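You operate a simulated robot arm through the tools that you are given. There is no shell and no other tool. Be economical: measure what you need, move in short steps, check, and stop when the job is done.

Carry out the task below with a simulated two-armed robot. There is one attempt and no reset: what you move stays moved.

TASK
Hold the rusty sleeve on the top of mould 63 steady with one hand and put the green die spring from the plate of the turning stand in it with the other.

Only the result counts: the job must be done as asked and must still hold three seconds after the hand-in. Knocking over, shifting, dropping, spilling or breaking anything else fails it.

THE ROBOT
Two 7-joint arms with two-finger parallel grippers on one trunk, on a base that drives. Base frame: it is fixed to the floor where the robot stands at the start and does not move with it; the origin is under the middle of the robot, x ahead of it, y to its left, z up. Units: cm, rad, N and s.
The left shoulder is at the start at [6, 18.9, 80.3], the right one opposite. With the tool pointing down near the work surface each hand reaches from about 10 to 64 cm from the robot's upright axis, wherever it stands, measured 20 degrees to its own side. Places, roughly: rusty sleeve [175, -300, 75]. Payload 3.43 kg a hand.
The tool frame of a hand sits at the grasp point between the pads (the TCP): z along the fingers, y along the line on which they close. The tips reach 3 cm beyond it. The gripper opens to 9.4 cm. The fingers are 2.8 cm wide and 1 cm thick; the gripper's body (5 by 9.6 cm) begins 5.5 cm behind the TCP.
Orientation is that of the tool frame in the base frame, as a unit quaternion [w, x, y, z]. With the fingers straight down and closing along the base's y, the tool's x points along the base's -x, its y along +y and its z along -z.

THE INTERFACE
- The arms move only by the tool jog_arm. It takes "left_motion", "right_motion" or both (then of equal length, played together; a hand with none holds still); each is a list of rows, each an object of numbers (a shift or turn left out is 0, a gripper value left out holds the last): "x", "y", "z": the shift along the tool's x, y, z in mm; "rx", "ry", "rz": the turn, a rotation vector about the tool's x, y, z in rad; "jaw": the opening in per cent of the stroke, from 0 (shut) to 100 (fully open). In form: [{"x": .., "y": .., "z": .., "rx": .., "ry": .., "rz": .., "jaw": ..}, ...]. A call has 1 to 12 rows; each row is the pose to reach, as a shift and turn from the pose commanded when the call began, along the tool's axes at that moment. Each row takes 0.2 s and may step no farther than 5 cm and 0.15 rad from the row before; otherwise, or with a gripper value out of range, the whole call is refused. A pose out of reach is approached as far as the arm can. The call stops where the force on the tool passes 40 N (or 10 N more than at its start, if that is more) or the arm is blocked; 0.2 s more then pass. Each finger travels about 15.3 cm/s and halts on what it meets, pressing with about 37 N; the grip force reading is that of the motor and also rises with nothing between the fingers. The clock runs only during rows and for 0.2 s after the last one: add rows that repeat a pose to give the fingers time. It gives the time, the measured TCP pose, the force on the tool (base axes), the opening and the grip force at its end, in the units of the frame above (readings bear some noise), with the torque about the TCP (base axes, N m) and any sound that the robot's microphone picked up.
- Cameras (640 x 400 px; columns grow to the right, rows downward): "scene" is now at [-0.27, -3.03, 133.68]; the picture's right is [-0.45, -0.89, 0.00], its down [-0.80, 0.40, -0.46] and it looks along [0.41, -0.20, -0.89] (base axes); focal length 262 px, centre (320, 200). "left" rides on the left gripper at [7.6, -1.4, -10.3] in its tool frame; the picture's right is [0.18, 0.98, 0.00], its down [-0.75, 0.14, -0.64] and it looks along [-0.63, 0.12, 0.77] (tool axes); focal length 243 px, centre (320, 200). "right" rides on the right gripper at [7.6, 1.4, -10.3] in its tool frame; the picture's right is [-0.18, 0.98, 0.00], its down [-0.75, -0.14, -0.64] and it looks along [-0.63, -0.12, 0.77] (tool axes); focal length 243 px, centre (320, 200).
- grab_frame(camera): a new picture of that camera. No time passes.
- slide_trunk(by): slides the trunk up (or, below 0, down) by that many cm; the arms and the scene camera ride with it, the base frame stays. It gives what a move gives, with no picture.
- roll_base(legs): drives the robot by 1 to 6 legs, each [ahead, left, turn to the left] in cm, cm and rad, along the robot's own axes; the way and the turn of a leg run together, so that a leg with both is an arc; at most 150 cm and 3.142 rad a leg. The arms and the cameras ride along, it lands a little off, and it stops where it bumps. It gives what a move gives.
- turn_head(pan, tilt): turns the head with the scene camera to pan (to the left, within 1.501 rad either way) and tilt (down, from -0.506 to 1.204), counted from straight ahead of the robot. It gives what a move gives.
- probe_pixels(camera, pixels): for up to 12 pixels [column, row] of the newest picture of that camera ("zoom" is the newest enlarged one), the place [x, y, z] in the base frame of the surface seen there, good to about 0.2 cm. No time passes.
- close_up(camera, box): a new picture of the part [left, top, right, bottom] of that camera's present view, enlarged. No time passes.
- hand_in(): hands the job in; it is judged then, once.

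Work in short steps. Measure before you move; look again where a grasp or a placing could have gone wrong, and mend it. You have 80 turns and 62 pictures in all, those below and enlarged ones among them. Open the grippers and draw the arms clear of the work before you hand the job in, unless the task says otherwise; then end with one line.

The tools are called by a JSON object that holds its "api" and its "payload". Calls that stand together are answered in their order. jog_arm: Moves the arms, as the interface text tells. Its arguments: {"type":"object","properties":{"left_motion":{"type":"array","items":{"type":"object","properties":{"x":{"type":"number"},"y":{"type":"number"},"z":{"type":"number"},"rx":{"type":"number"},"ry":{"type":"number"},"rz":{"type":"number"},"jaw":{"type":"number"}}}},"right_motion":{"type":"array","items":{"type":"object","properties":{"x":{"type":"number"},"y":{"type":"number"},"z":{"type":"number"},"rx":{"type":"number"},"ry":{"type":"number"},"rz":{"type":"number"},"jaw":{"type":"number"}}}}},"required":[]} The other tools are called the same way: slide_trunk (by) slides the trunk up or down; roll_base (legs) drives the base; turn_head (pan, tilt) turns the head that bears the scene camera; grab_frame (camera) takes a picture; probe_pixels (camera, pixels) gives the place of the surface under pixels of a picture; close_up (camera, box) takes an enlarged picture of a part of a camera's view; hand_in () hands the job in.

At the start:

```text
time: 0.0
left_position: [43.98, 6.41, 68.43]
left_ee_rot: [0.001, 0.0, 1.0, 0.0]
left_force: [-0.5, 0.3, 0.4]
left_torque: [-0.01, -0.01, -0.02]
left_width: 9.38
left_gripper_force: 0.1
right_position: [29.81, -28.53, 65.09]
right_ee_rot: [-0.001, -0.001, 1.0, -0.001]
right_force: [-0.8, -0.8, 0.3]
right_torque: [0.02, -0.01, -0.01]
right_width: 9.4
right_gripper_force: 0.0
trunk travel left (down, up): [-47.5, 51.5]
robot x, y, heading: [-0.15, 0.13, 0.002]
head pan, tilt: [-0.464, 1.094]
```

scene: 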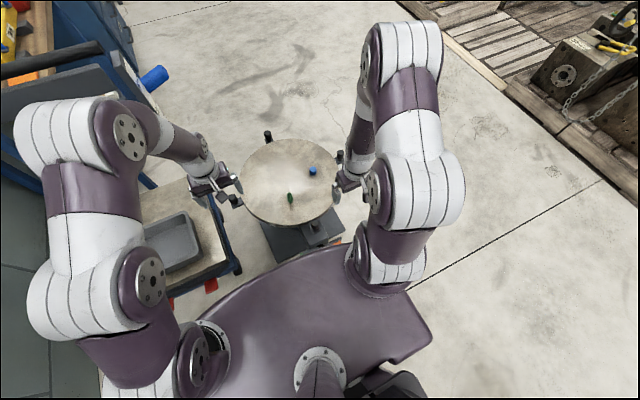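
right: 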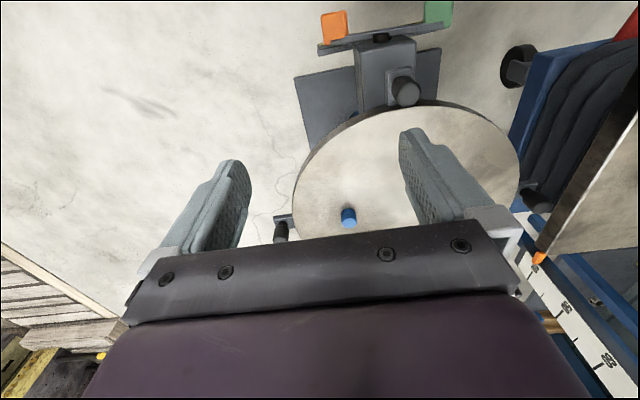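
left: 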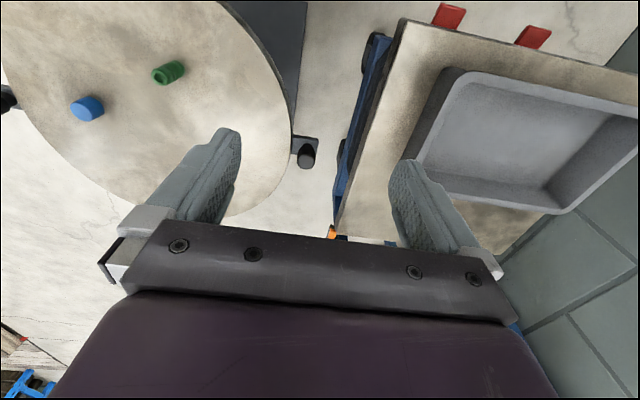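

The scene shows the round plate at about (290,180), with green at (290,196) and blue at (312,171). I measure these first.

{"api": "close_up", "payload": {"camera": "scene", "box": [220, 120, 380, 260]}}

{"api": "probe_pixels", "payload": {"camera": "left", "pixels": [[168, 73], [158, 76], [180, 68], [86, 108], [150, 130], [200, 100], [280, 130], [305, 152], [168, 85]]}}

{"api": "close_up", "payload": {"camera": "left", "box": [60, 30, 240, 140]}}

```text
2.86 times, centred on (300, 190) of scene
```

zoom: 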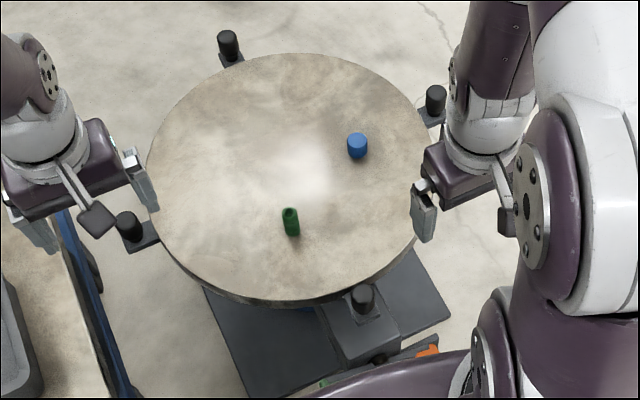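

```text
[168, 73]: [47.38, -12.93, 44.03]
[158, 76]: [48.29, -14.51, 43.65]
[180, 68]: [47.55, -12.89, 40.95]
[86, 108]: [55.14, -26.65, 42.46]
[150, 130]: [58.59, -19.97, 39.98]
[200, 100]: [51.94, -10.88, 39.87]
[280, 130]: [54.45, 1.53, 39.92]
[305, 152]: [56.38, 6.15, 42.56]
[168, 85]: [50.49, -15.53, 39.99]
```

```text
3.56 times, centred on (150, 85) of left
```

zoom: 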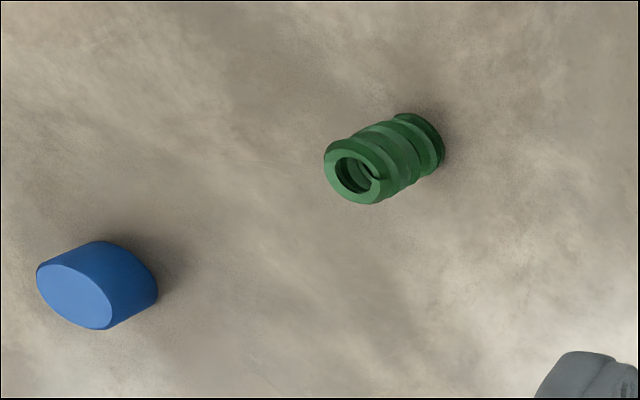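

The green spring looks upright near (47.5,-13.5). I measure it in the enlarged picture, then let a little time pass to see whether the plate turns.

{"api": "probe_pixels", "payload": {"camera": "zoom", "pixels": [[331, 165], [350, 147], [378, 175], [356, 198], [345, 190], [440, 135], [425, 175], [400, 190], [385, 123], [70, 290], [410, 150]]}}

{"api": "jog_arm", "payload": {"left_motion": [{"z": 0}, {"z": 0}, {"z": 0}, {"z": 0}, {"z": 0}]}}

{"api": "close_up", "payload": {"camera": "left", "box": [60, 30, 240, 140]}}

```text
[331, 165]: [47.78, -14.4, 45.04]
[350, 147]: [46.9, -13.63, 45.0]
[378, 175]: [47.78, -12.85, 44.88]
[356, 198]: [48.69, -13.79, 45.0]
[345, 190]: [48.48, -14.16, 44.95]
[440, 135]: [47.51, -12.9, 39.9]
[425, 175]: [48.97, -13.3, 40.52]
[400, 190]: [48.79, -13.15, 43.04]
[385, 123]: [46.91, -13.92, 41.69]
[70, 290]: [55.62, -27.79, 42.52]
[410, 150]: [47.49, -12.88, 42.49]
```

```text
time: 1.2
left_position: [44.01, 6.45, 68.44]
left_ee_rot: [0.001, 0.0, 1.0, 0.0]
left_force: [-1.0, -0.4, 0.2]
left_torque: [0.02, 0.01, -0.01]
left_width: 9.4
left_gripper_force: 0.2
right_position: [29.92, -28.53, 65.19]
right_ee_rot: [-0.001, 0.0, 1.0, 0.001]
right_force: [1.1, -0.2, 0.9]
right_torque: [0.02, 0.0, -0.02]
right_width: 9.41
right_gripper_force: 0.1
trunk travel left (down, up): [-47.5, 51.5]
robot x, y, heading: [0.07, 0.25, 0.001]
head pan, tilt: [-0.464, 1.094]
```

```text
3.56 times, centred on (150, 85) of left
```

zoom: 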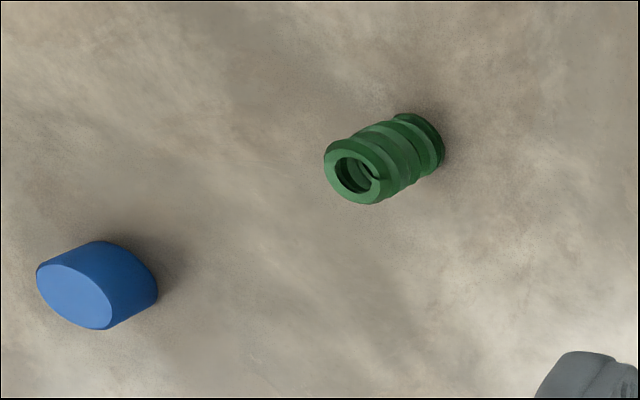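

The plate is still: spring centre is (47.8,-13.65), diameter about 1.8, z 40–45. Now I look toward the sleeve before choosing the grasp height.

{"api": "turn_head", "payload": {"pan": -1.04, "tilt": 0.2}}

{"api": "grab_frame", "payload": {"camera": "scene"}}

{"api": "close_up", "payload": {"camera": "scene", "box": [260, 150, 380, 225]}}

```text
time: 2.4
left_position: [44.12, 6.42, 68.53]
left_ee_rot: [0.001, 0.0, 1.0, 0.0]
left_force: [0.3, 0.9, 0.3]
left_torque: [0.0, 0.01, -0.02]
left_width: 9.42
left_gripper_force: 0.2
right_position: [29.93, -28.53, 65.14]
right_ee_rot: [0.0, 0.0, 1.0, 0.0]
right_force: [0.3, -0.6, -0.9]
right_torque: [-0.01, -0.02, -0.01]
right_width: 9.41
right_gripper_force: 0.0
trunk travel left (down, up): [-47.5, 51.5]
robot x, y, heading: [-0.06, -0.02, 0.002]
head pan, tilt: [-1.04, 0.201]
```

```text
55 pictures are left
```

scene: 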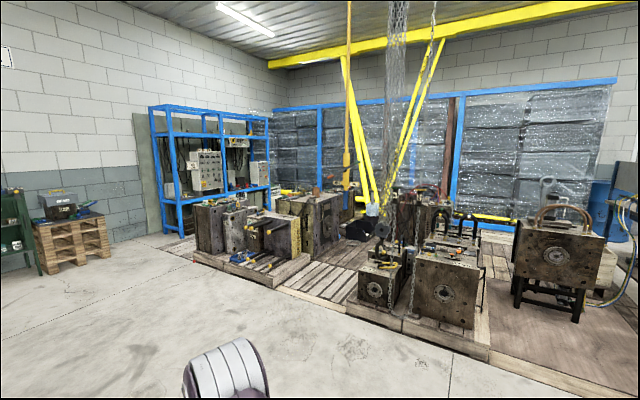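

```text
5.33 times, centred on (320, 188) of scene
```

zoom: 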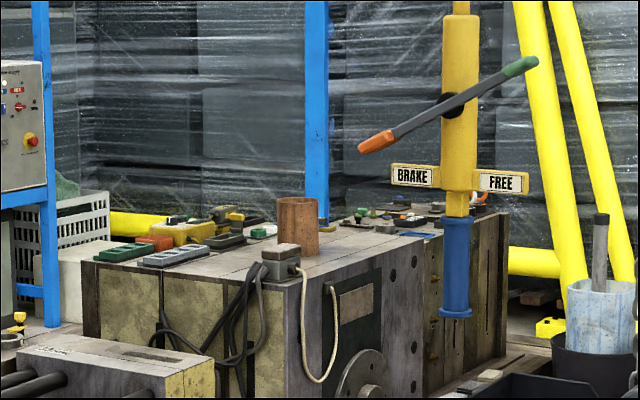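

The rusty sleeve stands at zoom (298,227) on a wide mould; I measure it and its surroundings.

{"api": "probe_pixels", "payload": {"camera": "zoom", "pixels": [[279, 230], [298, 235], [318, 230], [298, 252], [298, 199], [350, 250], [288, 250], [230, 265], [460, 290], [95, 262], [410, 245], [225, 240]]}}

{"api": "close_up", "payload": {"camera": "scene", "box": [290, 180, 340, 211]}}

```text
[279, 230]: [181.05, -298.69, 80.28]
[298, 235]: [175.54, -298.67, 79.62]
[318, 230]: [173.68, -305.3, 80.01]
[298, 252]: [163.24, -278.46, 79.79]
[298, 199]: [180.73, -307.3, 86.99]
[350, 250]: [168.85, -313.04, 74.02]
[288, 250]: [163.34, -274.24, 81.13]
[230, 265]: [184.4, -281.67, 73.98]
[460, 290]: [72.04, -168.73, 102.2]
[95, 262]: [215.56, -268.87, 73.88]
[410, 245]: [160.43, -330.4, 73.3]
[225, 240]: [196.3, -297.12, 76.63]
```

```text
12.80 times, centred on (315, 196) of scene
```

zoom: 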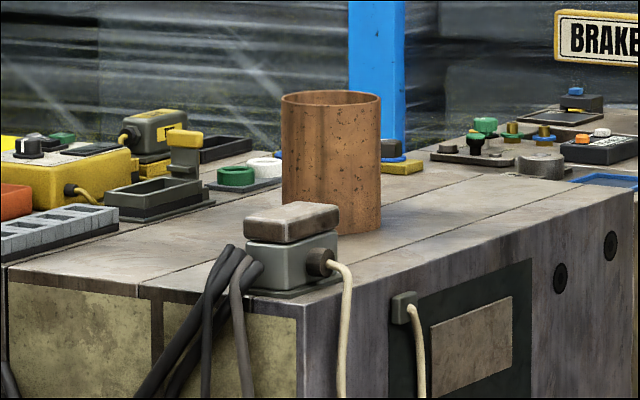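

The sleeve is about Ø10, z 74–87, so it is too wide to grip across; I'll settle that hold on arrival. Now the right hand goes over the spring at (47.8,-13.65), staying high for a check.

{"api": "jog_arm", "payload": {"right_motion": [{"x": -30, "y": 25}, {"x": -60, "y": 50}, {"x": -90, "y": 75}, {"x": -120, "y": 100}, {"x": -150, "y": 125}, {"x": -179, "y": 149}, {"x": -179, "y": 149, "z": 45}, {"x": -179, "y": 149, "z": 90}, {"x": -179, "y": 149, "z": 90}]}}

{"api": "grab_frame", "payload": {"camera": "right"}}

```text
time: 4.4
left_position: [43.98, 6.58, 68.48]
left_ee_rot: [0.001, 0.0, 1.0, 0.0]
left_force: [0.7, -0.6, 0.5]
left_torque: [0.0, 0.02, -0.01]
left_width: 9.37
left_gripper_force: 0.0
right_position: [47.77, -13.57, 56.09]
right_ee_rot: [0.0, -0.001, 1.0, 0.0]
right_force: [-0.1, 1.2, 0.2]
right_torque: [0.02, -0.01, 0.0]
right_width: 9.43
right_gripper_force: 0.1
trunk travel left (down, up): [-47.5, 51.5]
robot x, y, heading: [0.31, 0.1, 0.001]
head pan, tilt: [-1.04, 0.201]
```

```text
52 pictures are left
```

right: 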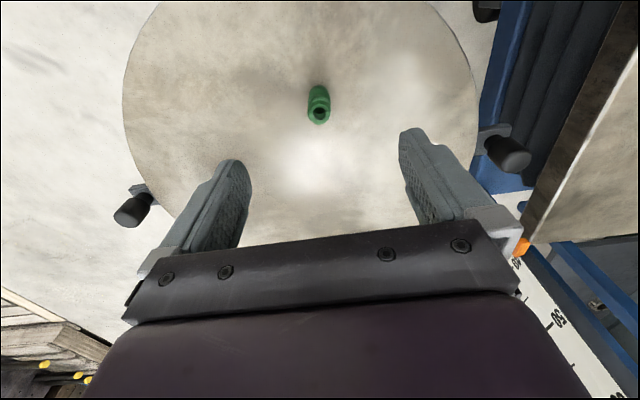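

The spring lies centred between the fingers at (319,105). I measure its top once more from here.

{"api": "probe_pixels", "payload": {"camera": "right", "pixels": [[311, 112], [328, 112], [319, 120], [319, 104]]}}

```text
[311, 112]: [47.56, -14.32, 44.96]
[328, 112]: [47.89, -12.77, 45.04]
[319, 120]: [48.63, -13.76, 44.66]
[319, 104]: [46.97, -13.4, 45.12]
```

Centre is confirmed at about (47.8,-13.6). I descend to TCP z 45.5, narrow the jaw, then close.

{"api": "jog_arm", "payload": {"right_motion": [{"z": 45}, {"z": 85}, {"z": 106}, {"z": 106, "jaw": 60}, {"z": 106, "jaw": 35}, {"z": 106, "jaw": 26}, {"z": 106, "jaw": 20}, {"z": 106, "jaw": 14}, {"z": 106, "jaw": 8}, {"z": 106, "jaw": 8}]}}

{"api": "grab_frame", "payload": {"camera": "right"}}

```text
time: 6.6
left_position: [43.89, 6.55, 68.5]
left_ee_rot: [0.002, 0.001, 1.0, -0.001]
left_force: [-0.4, -0.4, 0.3]
left_torque: [0.01, 0.01, 0.0]
left_width: 9.41
left_gripper_force: 0.1
right_position: [47.92, -13.66, 45.66]
right_ee_rot: [0.002, 0.0, 1.0, 0.001]
right_force: [0.9, 1.5, 6.5]
right_torque: [0.16, -0.07, 0.02]
right_width: 1.9
right_gripper_force: 37.2
trunk travel left (down, up): [-47.5, 51.5]
robot x, y, heading: [0.1, -0.03, -0.002]
head pan, tilt: [-1.04, 0.201]
```

```text
51 pictures are left
```

right: 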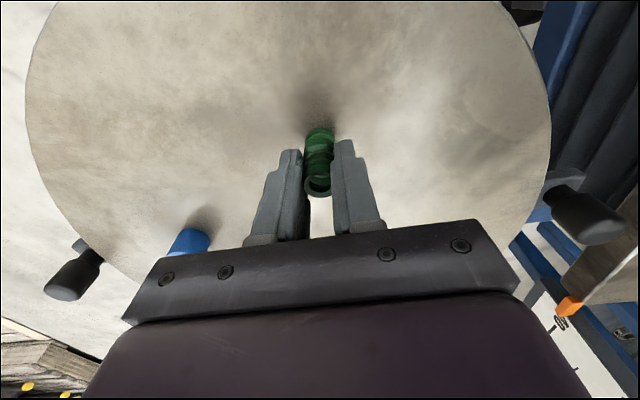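

The jaws stopped at 1.9 cm on the spring. I close fully and lift straight up.

{"api": "jog_arm", "payload": {"right_motion": [{"jaw": 0}, {"z": -10}, {"z": -40}, {"z": -80}, {"z": -120}, {"z": -160}, {"z": -200}, {"z": -240}]}}

{"api": "grab_frame", "payload": {"camera": "right"}}

{"api": "turn_head", "payload": {"pan": -1.0, "tilt": 0.55}}

{"api": "grab_frame", "payload": {"camera": "scene"}}

```text
time: 8.4
left_position: [44.05, 6.42, 68.39]
left_ee_rot: [0.001, 0.0, 1.0, 0.0]
left_force: [0.5, 0.3, 0.0]
left_torque: [-0.03, -0.02, -0.04]
left_width: 9.41
left_gripper_force: 0.0
right_position: [47.75, -13.79, 69.6]
right_ee_rot: [-0.001, 0.0, 1.0, 0.0]
right_force: [-0.5, -0.6, -0.5]
right_torque: [0.01, -0.06, 0.02]
right_width: 1.95
right_gripper_force: 36.6
trunk travel left (down, up): [-47.5, 51.5]
robot x, y, heading: [0.36, -0.07, 0.003]
head pan, tilt: [-1.04, 0.201]
```

```text
50 pictures are left
```

right: 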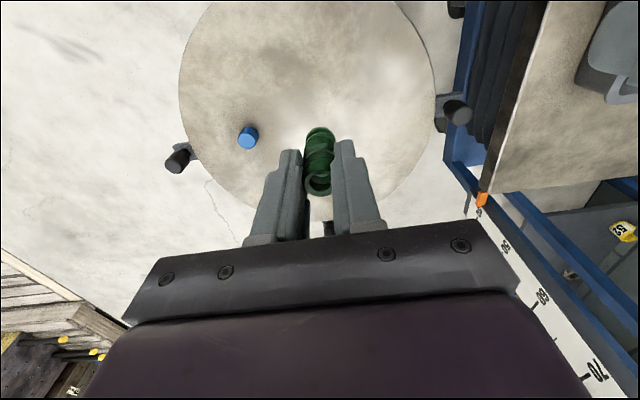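

```text
time: 9.2
left_position: [44.01, 6.39, 68.45]
left_ee_rot: [0.001, 0.001, 1.0, 0.0]
left_force: [-0.1, -0.6, 0.2]
left_torque: [0.04, 0.01, 0.01]
left_width: 9.4
left_gripper_force: 0.1
right_position: [47.76, -13.72, 69.56]
right_ee_rot: [-0.001, 0.0, 1.0, 0.0]
right_force: [-0.3, 0.4, -0.2]
right_torque: [-0.03, 0.0, -0.02]
right_width: 1.92
right_gripper_force: 37.0
trunk travel left (down, up): [-47.5, 51.5]
robot x, y, heading: [0.07, -0.11, 0.001]
head pan, tilt: [-1.0, 0.55]
```

```text
49 pictures are left
```

scene: 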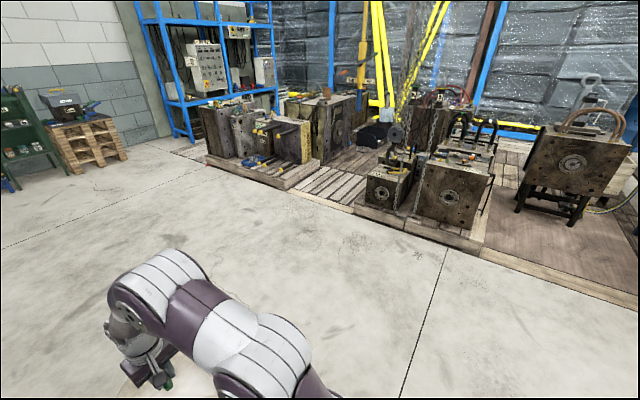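

The sleeve is at about (327,92), with pallets in front. I probe the floor obstacles on the way to it.

{"api": "probe_pixels", "payload": {"camera": "scene", "pixels": [[285, 190], [350, 212], [315, 168], [345, 165], [340, 135], [320, 130], [388, 110], [205, 160], [300, 155], [365, 195], [370, 135], [270, 155]]}}

{"api": "close_up", "payload": {"camera": "scene", "box": [190, 60, 450, 222]}}

```text
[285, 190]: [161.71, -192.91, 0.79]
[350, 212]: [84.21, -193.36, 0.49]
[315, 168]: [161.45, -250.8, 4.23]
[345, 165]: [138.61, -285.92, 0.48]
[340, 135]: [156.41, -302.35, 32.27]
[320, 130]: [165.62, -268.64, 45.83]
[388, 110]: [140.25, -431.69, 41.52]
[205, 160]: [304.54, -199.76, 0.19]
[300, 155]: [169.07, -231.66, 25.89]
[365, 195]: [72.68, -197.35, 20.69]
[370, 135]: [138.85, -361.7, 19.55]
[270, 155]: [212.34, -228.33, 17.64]
```

```text
2.46 times, centred on (320, 141) of scene
```

zoom: 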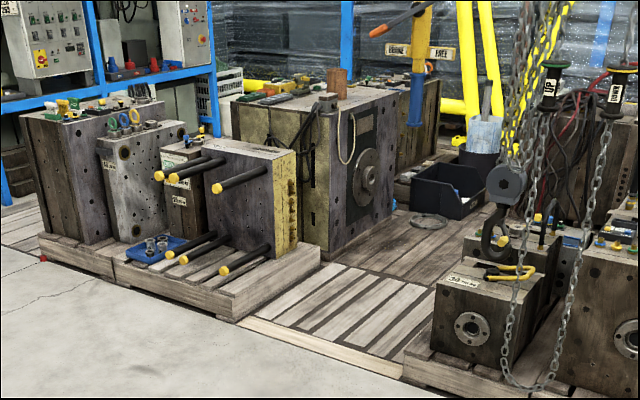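

The open gap between pallets runs x≈85–160, leading to the sleeve. I check the hanging yellow post/blue end, the chains, and the hooks.

{"api": "probe_pixels", "payload": {"camera": "zoom", "pixels": [[417, 100], [421, 60], [421, 20], [505, 185], [512, 320], [540, 385], [430, 330], [470, 190], [385, 180], [600, 100], [549, 85], [322, 262]]}}

{"api": "probe_pixels", "payload": {"camera": "scene", "pixels": [[295, 172], [318, 158], [375, 185], [388, 215], [470, 235], [350, 150], [365, 145], [330, 190], [400, 130], [318, 120], [330, 100], [260, 185]]}}

```text
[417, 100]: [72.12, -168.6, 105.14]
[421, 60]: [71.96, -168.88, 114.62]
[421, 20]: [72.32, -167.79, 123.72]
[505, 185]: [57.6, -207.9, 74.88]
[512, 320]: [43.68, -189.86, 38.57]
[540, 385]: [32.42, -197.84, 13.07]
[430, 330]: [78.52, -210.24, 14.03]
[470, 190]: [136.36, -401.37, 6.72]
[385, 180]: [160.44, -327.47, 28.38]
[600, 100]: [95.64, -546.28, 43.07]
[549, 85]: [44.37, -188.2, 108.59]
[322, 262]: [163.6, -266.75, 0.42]
```

```text
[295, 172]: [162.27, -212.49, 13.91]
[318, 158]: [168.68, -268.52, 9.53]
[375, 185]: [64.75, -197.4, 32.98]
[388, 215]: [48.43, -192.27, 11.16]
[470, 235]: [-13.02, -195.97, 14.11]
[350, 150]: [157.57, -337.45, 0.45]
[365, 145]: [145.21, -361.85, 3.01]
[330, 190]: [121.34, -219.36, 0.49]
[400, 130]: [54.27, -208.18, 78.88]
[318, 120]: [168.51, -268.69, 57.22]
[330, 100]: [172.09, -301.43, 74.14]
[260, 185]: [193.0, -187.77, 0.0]
```

Clear plan: hanging post at (72,-168, z>100) and chains at (44,-189), and the free lane is x≈122. I raise the trunk 40 cm so the hands clear everything, strafe right, then drive ahead.

{"api": "slide_trunk", "payload": {"by": 40}}

{"api": "roll_base", "payload": {"legs": [[0, -90, 0], [120, 0, 0]]}}

{"api": "turn_head", "payload": {"pan": -1.2, "tilt": 0.6}}

{"api": "grab_frame", "payload": {"camera": "scene"}}

```text
time: 13.1
left_position: [44.0, 6.6, 108.47]
left_ee_rot: [0.001, 0.0, 1.0, 0.0]
left_force: [0.7, -0.1, 0.0]
left_torque: [0.02, 0.01, 0.01]
left_width: 9.41
left_gripper_force: 0.2
right_position: [47.81, -13.71, 109.42]
right_ee_rot: [0.0, -0.001, 1.0, 0.001]
right_force: [-0.1, -0.2, -0.8]
right_torque: [-0.01, -0.01, 0.02]
right_width: 1.92
right_gripper_force: 37.1
trunk travel left (down, up): [-87.5, 11.5]
robot x, y, heading: [0.16, 0.21, 0.001]
head pan, tilt: [-1.0, 0.55]
```

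```text
time: 23.5
left_position: [165.09, -84.72, 108.48]
left_ee_rot: [0.001, 0.005, 1.0, -0.001]
left_force: [0.1, 0.5, 0.6]
left_torque: [0.0, 0.02, -0.01]
left_width: 9.39
left_gripper_force: 0.0
right_position: [168.72, -104.72, 109.6]
right_ee_rot: [0.0, 0.005, 1.0, -0.001]
right_force: [-0.1, -0.2, -0.4]
right_torque: [-0.01, 0.02, 0.04]
right_width: 1.92
right_gripper_force: 37.0
trunk travel left (down, up): [-87.5, 11.5]
robot x, y, heading: [121.34, -90.42, -0.012]
head pan, tilt: [-1.0, 0.55]
```

```text
time: 24.3
left_position: [165.03, -84.75, 108.38]
left_ee_rot: [0.001, 0.005, 1.0, 0.001]
left_force: [-1.1, 0.0, 1.2]
left_torque: [0.0, -0.03, 0.03]
left_width: 9.39
left_gripper_force: 0.0
right_position: [168.77, -104.77, 109.61]
right_ee_rot: [0.0, 0.006, 1.0, 0.0]
right_force: [-0.4, 0.0, -1.0]
right_torque: [-0.01, -0.01, -0.01]
right_width: 1.94
right_gripper_force: 37.6
trunk travel left (down, up): [-87.5, 11.5]
robot x, y, heading: [120.64, -90.82, -0.012]
head pan, tilt: [-1.201, 0.6]
```

```text
47 pictures are left
```

scene: 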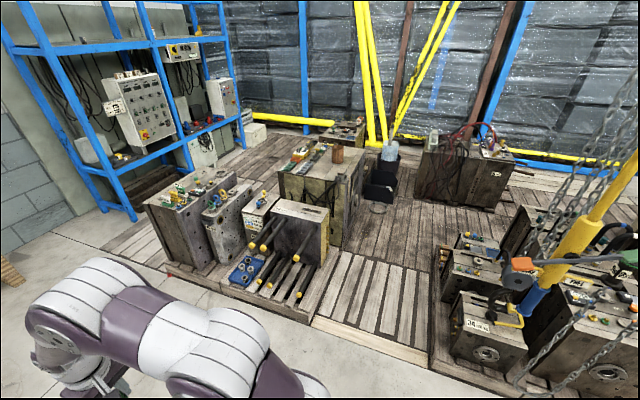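

I am at (121,-91), and the gap is in view from (330,330) up to (370,200). I probe the gap edges, mould tops and yellow struts.

{"api": "probe_pixels", "payload": {"camera": "scene", "pixels": [[314, 318], [428, 360], [340, 250], [436, 255], [345, 215], [330, 178], [301, 205], [290, 208], [385, 130], [372, 20], [425, 60], [338, 155]]}}

{"api": "probe_pixels", "payload": {"camera": "scene", "pixels": [[540, 300], [450, 270], [440, 330], [385, 190], [380, 220], [430, 205], [360, 160], [445, 235]]}}

{"api": "close_up", "payload": {"camera": "scene", "box": [260, 130, 400, 218]}}

```text
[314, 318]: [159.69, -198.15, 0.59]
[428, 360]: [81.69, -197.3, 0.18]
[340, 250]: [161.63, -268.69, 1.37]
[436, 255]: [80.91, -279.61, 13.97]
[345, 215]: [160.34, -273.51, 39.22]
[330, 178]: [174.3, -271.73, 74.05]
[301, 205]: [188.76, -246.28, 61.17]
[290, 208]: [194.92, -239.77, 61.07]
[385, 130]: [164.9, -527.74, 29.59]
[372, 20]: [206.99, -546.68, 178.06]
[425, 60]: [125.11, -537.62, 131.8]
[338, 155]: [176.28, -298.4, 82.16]
```

```text
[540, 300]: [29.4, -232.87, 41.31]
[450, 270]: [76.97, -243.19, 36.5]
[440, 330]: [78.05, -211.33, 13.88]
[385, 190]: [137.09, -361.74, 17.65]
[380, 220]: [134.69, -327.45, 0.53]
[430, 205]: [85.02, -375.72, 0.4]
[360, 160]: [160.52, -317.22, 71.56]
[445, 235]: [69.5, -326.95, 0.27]
```

```text
4.55 times, centred on (330, 174) of scene
```

zoom: 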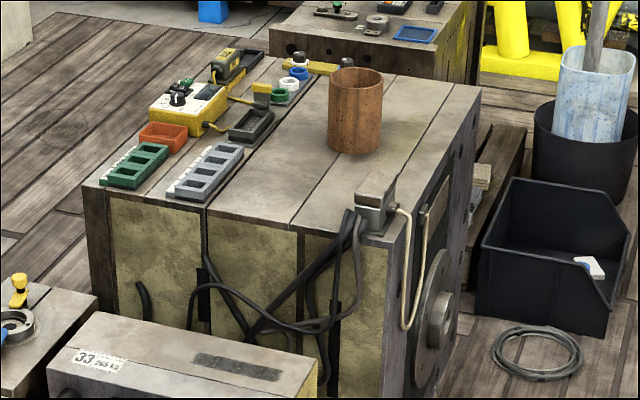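

The wire coil (zoom 537,355) and bin may be near my footprint. I measure the coil, then look down to learn my own base's size.

{"api": "probe_pixels", "payload": {"camera": "zoom", "pixels": [[500, 345], [580, 355], [537, 330], [535, 378], [437, 320], [480, 310], [605, 330], [330, 85], [381, 85], [355, 110], [355, 150], [375, 205]]}}

{"api": "turn_head", "payload": {"pan": -0.9, "tilt": 1.2}}

{"api": "grab_frame", "payload": {"camera": "scene"}}

```text
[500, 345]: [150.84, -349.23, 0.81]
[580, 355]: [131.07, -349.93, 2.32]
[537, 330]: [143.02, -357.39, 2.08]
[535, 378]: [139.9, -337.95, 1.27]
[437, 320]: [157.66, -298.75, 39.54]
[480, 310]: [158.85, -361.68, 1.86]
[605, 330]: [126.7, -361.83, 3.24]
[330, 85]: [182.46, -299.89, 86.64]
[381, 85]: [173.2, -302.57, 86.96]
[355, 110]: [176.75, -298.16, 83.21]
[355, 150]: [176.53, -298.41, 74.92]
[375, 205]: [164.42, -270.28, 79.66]
```

```text
time: 25.3
left_position: [165.16, -84.66, 108.51]
left_ee_rot: [0.002, 0.005, 1.0, 0.0]
left_force: [-0.5, 0.1, -0.3]
left_torque: [0.01, 0.0, 0.0]
left_width: 9.39
left_gripper_force: 0.0
right_position: [168.69, -104.82, 109.61]
right_ee_rot: [0.0, 0.005, 1.0, -0.001]
right_force: [0.6, 0.1, -0.7]
right_torque: [-0.02, 0.0, 0.01]
right_width: 1.94
right_gripper_force: 36.5
trunk travel left (down, up): [-87.5, 11.5]
robot x, y, heading: [121.3, -90.63, -0.013]
head pan, tilt: [-0.901, 1.201]
```

```text
45 pictures are left
```

scene: 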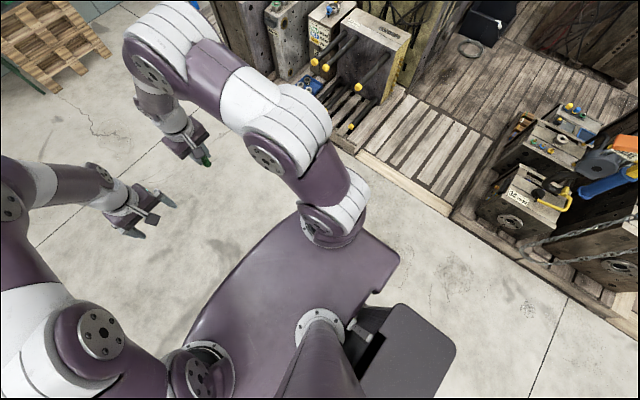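

{"api": "probe_pixels", "payload": {"camera": "scene", "pixels": [[395, 257], [225, 270], [190, 330], [450, 345], [400, 310], [395, 398], [340, 215], [300, 100], [380, 340], [230, 330]]}}

```text
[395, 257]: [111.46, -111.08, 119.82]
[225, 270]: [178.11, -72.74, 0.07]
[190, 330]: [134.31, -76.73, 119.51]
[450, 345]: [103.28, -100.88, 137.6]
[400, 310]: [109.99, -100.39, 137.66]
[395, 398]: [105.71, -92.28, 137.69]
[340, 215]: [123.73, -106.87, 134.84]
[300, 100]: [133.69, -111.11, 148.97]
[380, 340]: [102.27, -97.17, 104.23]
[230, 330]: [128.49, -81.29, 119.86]
```

The plate is at most about 20 cm around; floor base is hidden. I check the orange lever end at (625,142) and the black back box before passing.

{"api": "probe_pixels", "payload": {"camera": "scene", "pixels": [[625, 142], [600, 162], [610, 185], [450, 360], [430, 390], [580, 258], [535, 190]]}}

{"api": "roll_base", "payload": {"legs": [[5, -60, 0.012]]}}

{"api": "grab_frame", "payload": {"camera": "scene"}}

```text
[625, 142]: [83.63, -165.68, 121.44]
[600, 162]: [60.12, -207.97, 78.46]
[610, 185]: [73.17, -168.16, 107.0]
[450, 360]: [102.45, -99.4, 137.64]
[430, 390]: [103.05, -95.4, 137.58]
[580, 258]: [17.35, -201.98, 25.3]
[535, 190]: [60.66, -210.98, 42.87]
```

```text
time: 28.7
left_position: [169.64, -144.33, 108.48]
left_ee_rot: [0.0, 0.001, 1.0, 0.0]
left_force: [-0.1, 0.6, -0.3]
left_torque: [-0.03, 0.04, 0.02]
left_width: 9.42
left_gripper_force: 0.1
right_position: [173.4, -164.55, 109.55]
right_ee_rot: [0.0, 0.001, 1.0, 0.0]
right_force: [-1.5, 0.2, -0.5]
right_torque: [0.0, -0.02, 0.0]
right_width: 1.96
right_gripper_force: 36.9
trunk travel left (down, up): [-87.5, 11.5]
robot x, y, heading: [125.58, -150.63, -0.006]
head pan, tilt: [-0.901, 1.201]
```

```text
44 pictures are left
```

scene: 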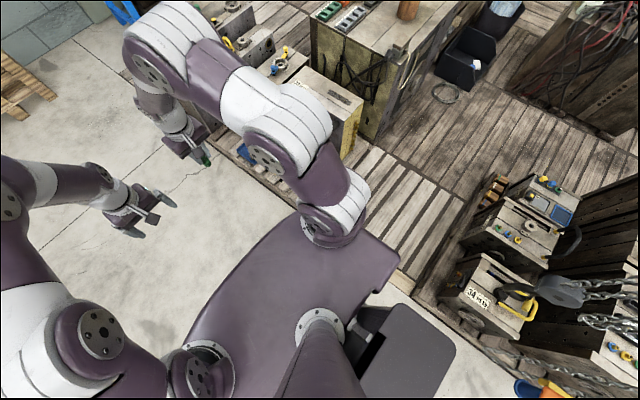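

Clearance from the lever is fine (post visible lower right at (540,388)). I strafe on toward y≈-293.

{"api": "roll_base", "payload": {"legs": [[-3, -75, 0.006], [0, -67, 0]]}}

{"api": "turn_head", "payload": {"pan": -0.1, "tilt": 1.0}}

{"api": "grab_frame", "payload": {"camera": "scene"}}

```text
time: 36.0
left_position: [166.85, -285.45, 108.49]
left_ee_rot: [0.001, -0.004, 1.0, -0.002]
left_force: [0.1, 0.3, -0.2]
left_torque: [-0.01, 0.0, 0.01]
left_width: 9.4
left_gripper_force: 0.1
right_position: [170.92, -305.52, 109.52]
right_ee_rot: [0.0, -0.004, 1.0, 0.0]
right_force: [-0.1, -0.1, -0.8]
right_torque: [-0.04, 0.02, -0.01]
right_width: 1.9
right_gripper_force: 37.3
trunk travel left (down, up): [-87.5, 11.5]
robot x, y, heading: [122.97, -292.52, 0.007]
head pan, tilt: [-0.901, 1.201]
```

```text
time: 37.2
left_position: [166.92, -285.51, 108.5]
left_ee_rot: [0.001, -0.006, 1.0, -0.001]
left_force: [0.0, -1.3, 0.6]
left_torque: [0.0, 0.01, -0.01]
left_width: 9.41
left_gripper_force: 0.0
right_position: [170.86, -305.59, 109.43]
right_ee_rot: [0.001, -0.004, 1.0, -0.001]
right_force: [-0.8, 0.1, -0.6]
right_torque: [0.02, -0.01, -0.01]
right_width: 1.9
right_gripper_force: 36.8
trunk travel left (down, up): [-87.5, 11.5]
robot x, y, heading: [122.93, -292.48, 0.008]
head pan, tilt: [-0.099, 1.0]
```

```text
43 pictures are left
```

scene: 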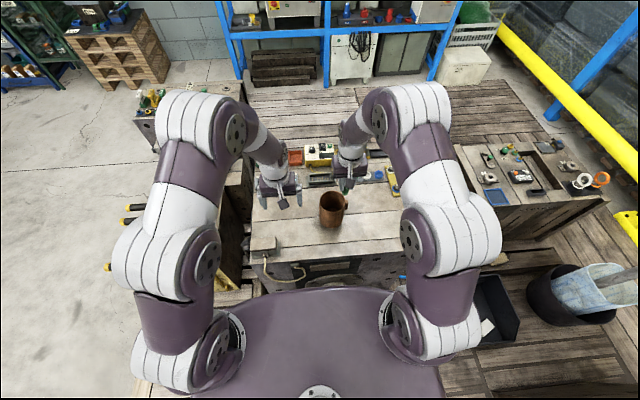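

In position at (123,-292.5); the sleeve shows at (332,210) between the hands. I take close looks at it.

{"api": "close_up", "payload": {"camera": "scene", "box": [250, 140, 410, 240]}}

{"api": "probe_pixels", "payload": {"camera": "zoom", "pixels": [[282, 222], [328, 200], [372, 220], [328, 255], [315, 240], [328, 300], [300, 300], [330, 350], [300, 220], [400, 340], [480, 240], [250, 240]]}}

{"api": "grab_frame", "payload": {"camera": "right"}}

{"api": "grab_frame", "payload": {"camera": "left"}}

```text
4.00 times, centred on (330, 190) of scene
```

zoom: 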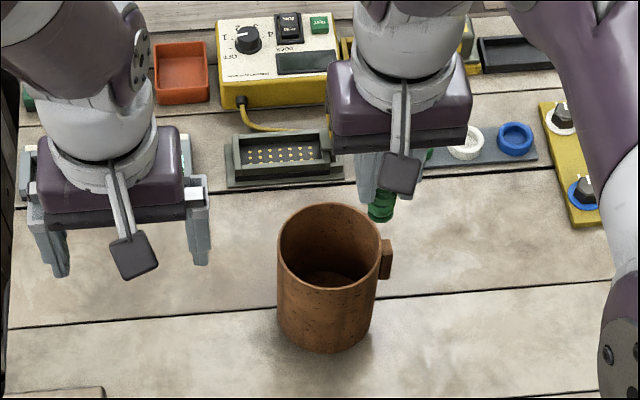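

```text
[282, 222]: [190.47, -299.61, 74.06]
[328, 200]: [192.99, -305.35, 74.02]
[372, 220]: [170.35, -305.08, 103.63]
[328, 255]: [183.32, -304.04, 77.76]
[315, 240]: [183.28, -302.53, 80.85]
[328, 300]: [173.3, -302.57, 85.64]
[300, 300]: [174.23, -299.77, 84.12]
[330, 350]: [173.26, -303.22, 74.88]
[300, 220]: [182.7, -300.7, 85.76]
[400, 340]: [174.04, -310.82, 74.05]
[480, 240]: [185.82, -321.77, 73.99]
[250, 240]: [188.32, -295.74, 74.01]
```

```text
41 pictures are left
```

right: 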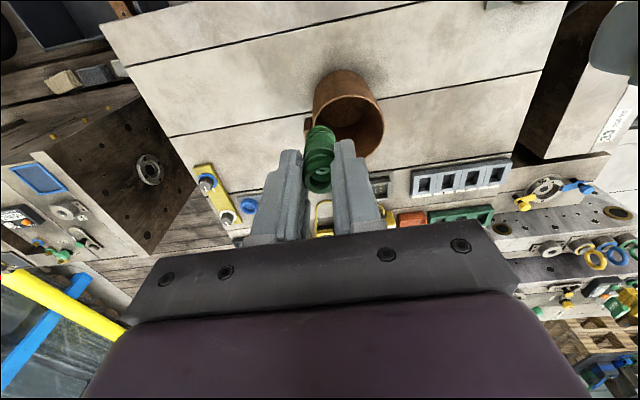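

```text
40 pictures are left
```

left: 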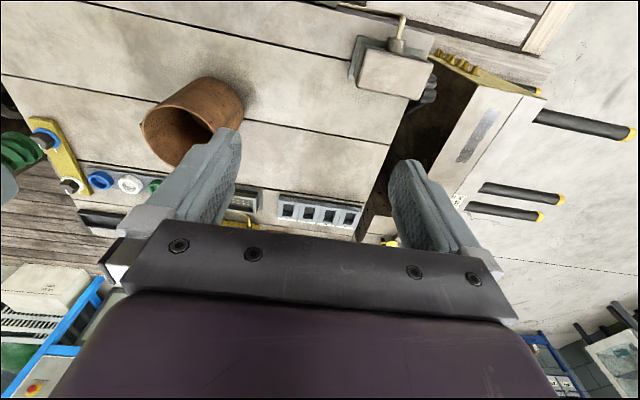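

The sleeve has a small lug on its far right side near (385,258) in the enlargement. I move the right hand aside to see the sleeve fully.

{"api": "jog_arm", "payload": {"right_motion": [{"y": -40}, {"y": -80}, {"y": -120}, {"y": -150}]}}

{"api": "close_up", "payload": {"camera": "scene", "box": [290, 170, 386, 230]}}

{"api": "close_up", "payload": {"camera": "right", "box": [320, 0, 640, 200]}}

```text
time: 38.2
left_position: [166.84, -285.64, 108.53]
left_ee_rot: [-0.001, -0.004, 1.0, 0.0]
left_force: [0.2, -0.5, -0.4]
left_torque: [0.04, 0.01, 0.02]
left_width: 9.4
left_gripper_force: 0.2
right_position: [170.98, -320.85, 109.52]
right_ee_rot: [0.0, -0.004, 1.0, 0.001]
right_force: [-0.1, -0.6, -0.4]
right_torque: [-0.01, -0.01, 0.0]
right_width: 1.91
right_gripper_force: 37.0
trunk travel left (down, up): [-87.5, 11.5]
robot x, y, heading: [122.77, -292.19, 0.013]
head pan, tilt: [-0.099, 1.0]
```

```text
6.67 times, centred on (338, 200) of scene
```

zoom: 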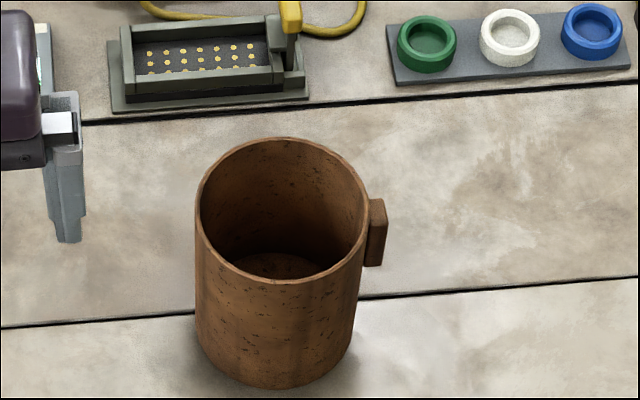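

```text
2.00 times, centred on (480, 100) of right
```

zoom: 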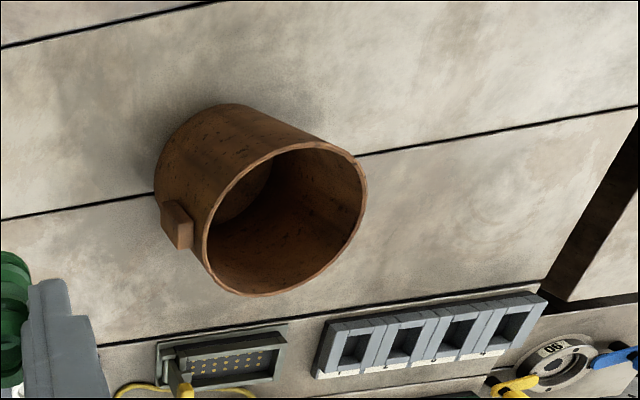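

The lug is on the right (spring-hand) side, so I'll have the left hand pinch the wall at the near-left rim. I measure the rim exactly.

{"api": "probe_pixels", "payload": {"camera": "zoom", "pixels": [[352, 152], [365, 195], [340, 155], [352, 215], [235, 292], [206, 250], [320, 145], [270, 155], [230, 200], [178, 230], [172, 215], [300, 280]]}}

{"api": "close_up", "payload": {"camera": "scene", "box": [290, 170, 386, 230]}}

{"api": "probe_pixels", "payload": {"camera": "zoom", "pixels": [[197, 220], [366, 220], [280, 138], [280, 282], [272, 285], [280, 265], [376, 230], [380, 205], [371, 202], [386, 203], [376, 262], [250, 385]]}}

```text
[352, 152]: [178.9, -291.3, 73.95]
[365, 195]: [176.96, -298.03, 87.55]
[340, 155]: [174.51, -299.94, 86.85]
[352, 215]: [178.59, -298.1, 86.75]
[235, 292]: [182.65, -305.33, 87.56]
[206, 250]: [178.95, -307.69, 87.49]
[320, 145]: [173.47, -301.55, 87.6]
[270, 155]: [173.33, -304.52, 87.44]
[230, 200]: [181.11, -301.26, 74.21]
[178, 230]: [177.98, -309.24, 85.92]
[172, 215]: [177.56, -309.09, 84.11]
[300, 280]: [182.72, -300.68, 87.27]
```

```text
6.67 times, centred on (338, 200) of scene
```

zoom: 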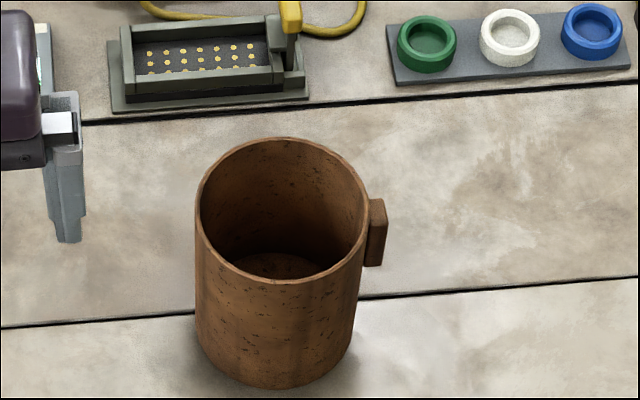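

```text
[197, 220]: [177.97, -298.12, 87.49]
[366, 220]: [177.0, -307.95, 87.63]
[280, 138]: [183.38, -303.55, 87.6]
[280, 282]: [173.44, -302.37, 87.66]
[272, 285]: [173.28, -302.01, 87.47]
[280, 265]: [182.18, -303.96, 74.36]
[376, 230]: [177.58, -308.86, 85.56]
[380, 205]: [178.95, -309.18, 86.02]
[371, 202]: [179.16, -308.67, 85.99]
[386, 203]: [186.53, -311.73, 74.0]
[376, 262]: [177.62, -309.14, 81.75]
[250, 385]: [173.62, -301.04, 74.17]
```

Rim: centre (178.4,-303.0), z 87.5, outer Ø 10, wall about 0.3, floor 74.3. The left hand will pinch the near wall leaning in from the left, and the right hand will go down with its jaws along x; I turn both wrists first.

{"api": "jog_arm", "payload": {"left_motion": [{"rz": 0.14, "jaw": 40}, {"rz": 0.28}, {"rz": 0.42}, {"rz": 0.56}, {"rz": 0.7}, {"rz": 0.84}, {"rz": 0.98}, {"rz": 1.12}, {"rz": 1.26}, {"rz": 1.4}, {"rz": 1.5}, {"rz": 1.571}], "right_motion": [{"rz": -0.14}, {"rz": -0.28}, {"rz": -0.42}, {"rz": -0.56}, {"rz": -0.7}, {"rz": -0.84}, {"rz": -0.98}, {"rz": -1.12}, {"rz": -1.26}, {"rz": -1.4}, {"rz": -1.5}, {"rz": -1.571}]}}

{"api": "grab_frame", "payload": {"camera": "scene"}}

```text
time: 40.8
left_position: [166.93, -285.49, 108.54]
left_ee_rot: [0.001, 0.704, 0.71, 0.001]
left_force: [0.2, 0.6, 0.8]
left_torque: [-0.04, 0.0, 0.03]
left_width: 3.76
left_gripper_force: 0.0
right_position: [170.9, -320.62, 109.57]
right_ee_rot: [0.0, 0.711, -0.704, 0.0]
right_force: [0.1, 0.2, -0.3]
right_torque: [-0.01, -0.02, -0.02]
right_width: 1.9
right_gripper_force: 36.9
trunk travel left (down, up): [-87.5, 11.5]
robot x, y, heading: [123.2, -292.16, 0.009]
head pan, tilt: [-0.099, 1.0]
```

```text
36 pictures are left
```

scene: 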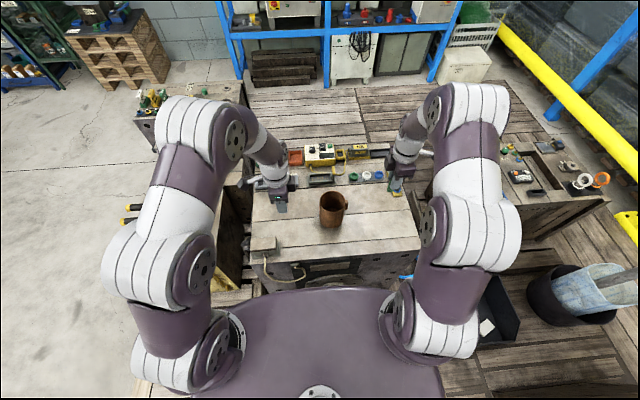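

Wrists turned as intended. Now I lean the left tool 45° and bring it over the near wall at a safe height (z 100).

{"api": "jog_arm", "payload": {"left_motion": [{"ry": -0.13}, {"ry": -0.26}, {"ry": -0.39}, {"ry": -0.52}, {"ry": -0.65}, {"ry": -0.785}, {"ry": -0.785, "x": -40, "y": 17}, {"ry": -0.785, "x": -80, "y": 34}, {"ry": -0.785, "x": -118, "y": 50}, {"ry": -0.785, "x": -155, "y": 66}, {"ry": -0.785, "x": -155, "y": 66, "z": 45}, {"ry": -0.785, "x": -155, "y": 66, "z": 75}]}}

{"api": "close_up", "payload": {"camera": "scene", "box": [250, 140, 410, 240]}}

{"api": "grab_frame", "payload": {"camera": "left"}}

```text
time: 43.4
left_position: [173.81, -300.96, 100.82]
left_ee_rot: [0.272, 0.651, 0.656, -0.269]
left_force: [-0.3, -0.3, 0.1]
left_torque: [0.04, -0.01, 0.02]
left_width: 3.74
left_gripper_force: 0.1
right_position: [170.95, -320.61, 109.66]
right_ee_rot: [0.0, 0.71, -0.704, 0.0]
right_force: [-0.7, 0.6, -1.0]
right_torque: [0.03, 0.0, 0.02]
right_width: 1.88
right_gripper_force: 37.1
trunk travel left (down, up): [-87.5, 11.5]
robot x, y, heading: [123.41, -292.16, 0.008]
head pan, tilt: [-0.099, 1.0]
```

```text
4.00 times, centred on (330, 190) of scene
```

zoom: 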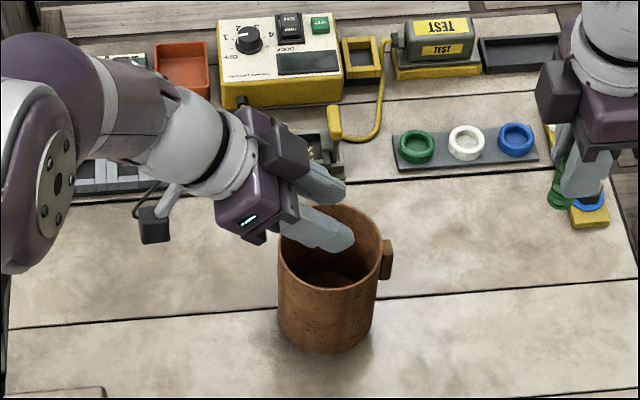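

```text
34 pictures are left
```

left: 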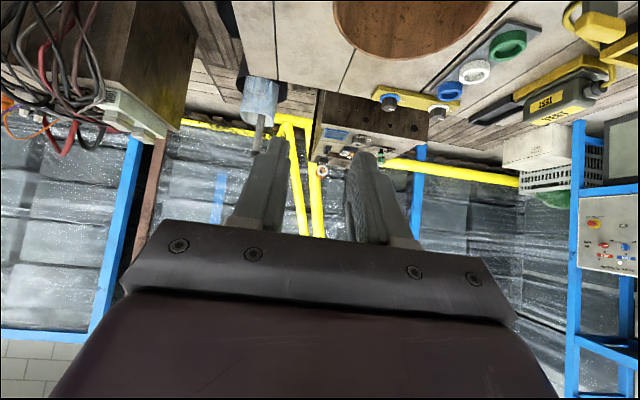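

The pose is as planned. I lower it to just above the rim (base -z is equal +x, +z in this tilted tool frame) and check alignment.

{"api": "jog_arm", "payload": {"left_motion": [{"x": 21, "z": 21, "y": -2}, {"x": 42, "z": 42, "y": -2}, {"x": 61, "z": 61, "y": -2}, {"x": 61, "z": 61, "y": -2}]}}

{"api": "close_up", "payload": {"camera": "scene", "box": [290, 170, 386, 230]}}

{"api": "close_up", "payload": {"camera": "left", "box": [200, 0, 520, 200]}}

```text
time: 44.4
left_position: [173.55, -301.06, 92.17]
left_ee_rot: [0.272, 0.651, 0.656, -0.269]
left_force: [0.3, 0.2, -0.6]
left_torque: [0.02, 0.02, -0.01]
left_width: 3.74
left_gripper_force: 0.0
right_position: [170.84, -320.63, 109.52]
right_ee_rot: [0.0, 0.71, -0.704, 0.001]
right_force: [-0.6, -0.3, -1.1]
right_torque: [-0.01, -0.01, -0.01]
right_width: 1.89
right_gripper_force: 37.4
trunk travel left (down, up): [-87.5, 11.5]
robot x, y, heading: [122.93, -292.45, 0.007]
head pan, tilt: [-0.099, 1.0]
```

```text
6.67 times, centred on (338, 200) of scene
```

zoom: 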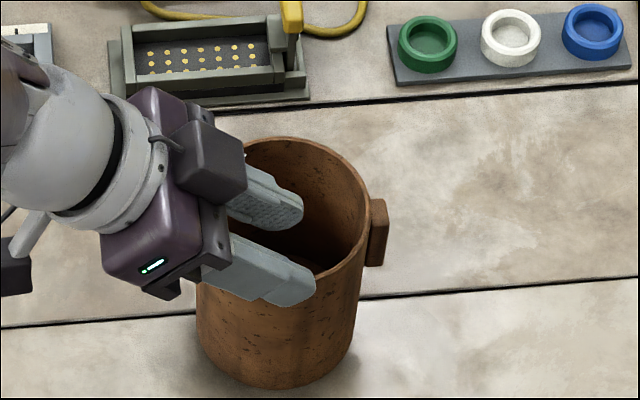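

```text
2.00 times, centred on (360, 100) of left
```

zoom: 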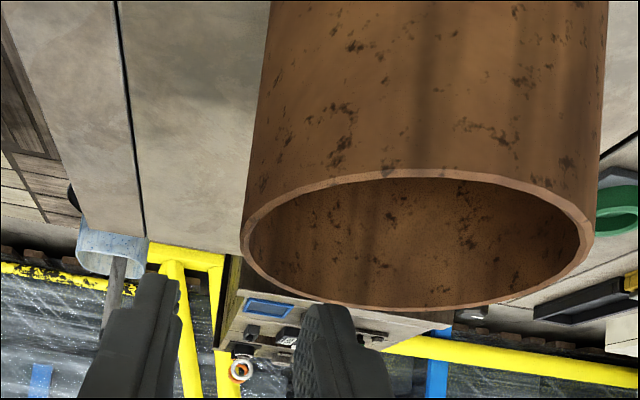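

The fingers straddle the near wall cleanly. I descend the last ~3.8 cm in small rows.

{"api": "jog_arm", "payload": {"left_motion": [{"x": 9, "z": 9}, {"x": 18, "z": 18}, {"x": 27, "z": 27}, {"x": 27, "z": 27}]}}

{"api": "close_up", "payload": {"camera": "scene", "box": [290, 170, 386, 230]}}

{"api": "close_up", "payload": {"camera": "left", "box": [200, 0, 520, 200]}}

```text
time: 45.4
left_position: [173.47, -301.02, 88.62]
left_ee_rot: [0.272, 0.651, 0.656, -0.268]
left_force: [-0.4, 0.7, 0.7]
left_torque: [0.0, 0.03, 0.02]
left_width: 3.76
left_gripper_force: 0.2
right_position: [170.99, -320.63, 109.53]
right_ee_rot: [0.001, 0.71, -0.704, 0.0]
right_force: [-0.1, 0.2, -0.5]
right_torque: [0.01, 0.0, 0.02]
right_width: 1.89
right_gripper_force: 36.9
trunk travel left (down, up): [-87.5, 11.5]
robot x, y, heading: [122.82, -292.08, 0.002]
head pan, tilt: [-0.099, 1.0]
```

```text
6.67 times, centred on (338, 200) of scene
```

zoom: 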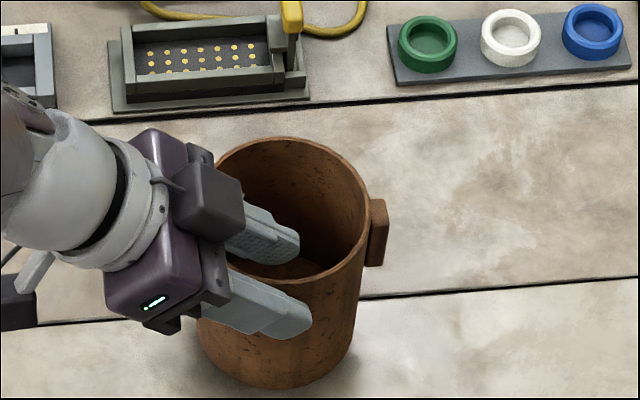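

```text
2.00 times, centred on (360, 100) of left
```

zoom: 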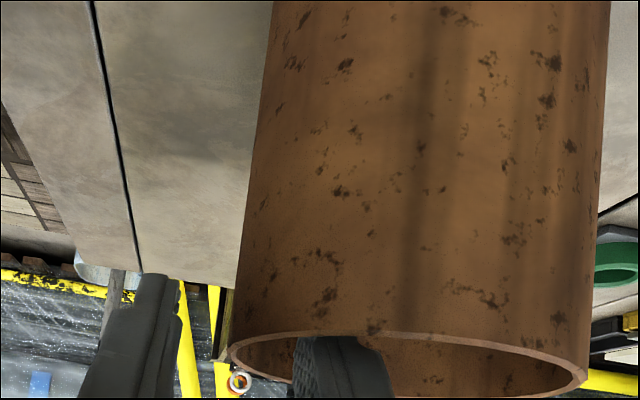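

Inside the sleeve the finger overlap centres at y≈-302.1, and on the curved wall that would twist it; I shift 9 mm toward -y and 3 mm in x for symmetric contact, then close gently in stages.

{"api": "jog_arm", "payload": {"left_motion": [{"x": -3, "z": 3, "y": 2}, {"x": -6.4, "z": 6.4, "y": 3}, {"x": -6.4, "z": 6.4, "y": 3, "jaw": 28}, {"x": -6.4, "z": 6.4, "y": 3, "jaw": 18}, {"x": -6.4, "z": 6.4, "y": 3, "jaw": 14}, {"x": -6.4, "z": 6.4, "y": 3, "jaw": 14}]}}

{"api": "close_up", "payload": {"camera": "left", "box": [240, 60, 480, 210]}}

{"api": "close_up", "payload": {"camera": "scene", "box": [290, 170, 386, 230]}}

```text
time: 46.8
left_position: [173.63, -301.95, 88.57]
left_ee_rot: [0.272, 0.651, 0.655, -0.269]
left_force: [-0.2, 0.3, 0.5]
left_torque: [0.0, 0.0, -0.01]
left_width: 1.33
left_gripper_force: 0.0
right_position: [170.96, -320.61, 109.53]
right_ee_rot: [0.0, 0.71, -0.704, -0.001]
right_force: [-1.1, -0.4, -0.5]
right_torque: [0.0, 0.01, -0.02]
right_width: 1.91
right_gripper_force: 37.3
trunk travel left (down, up): [-87.5, 11.5]
robot x, y, heading: [123.19, -292.38, 0.005]
head pan, tilt: [-0.099, 1.0]
```

```text
2.67 times, centred on (360, 135) of left
```

zoom: 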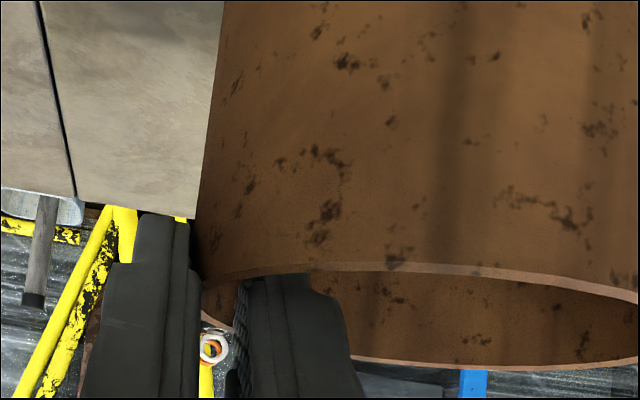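

```text
6.67 times, centred on (338, 200) of scene
```

zoom: 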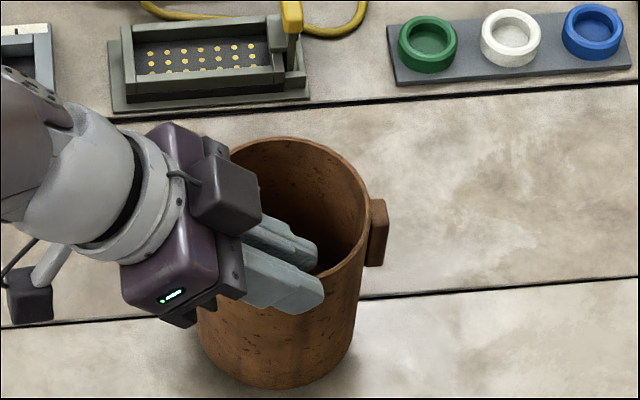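

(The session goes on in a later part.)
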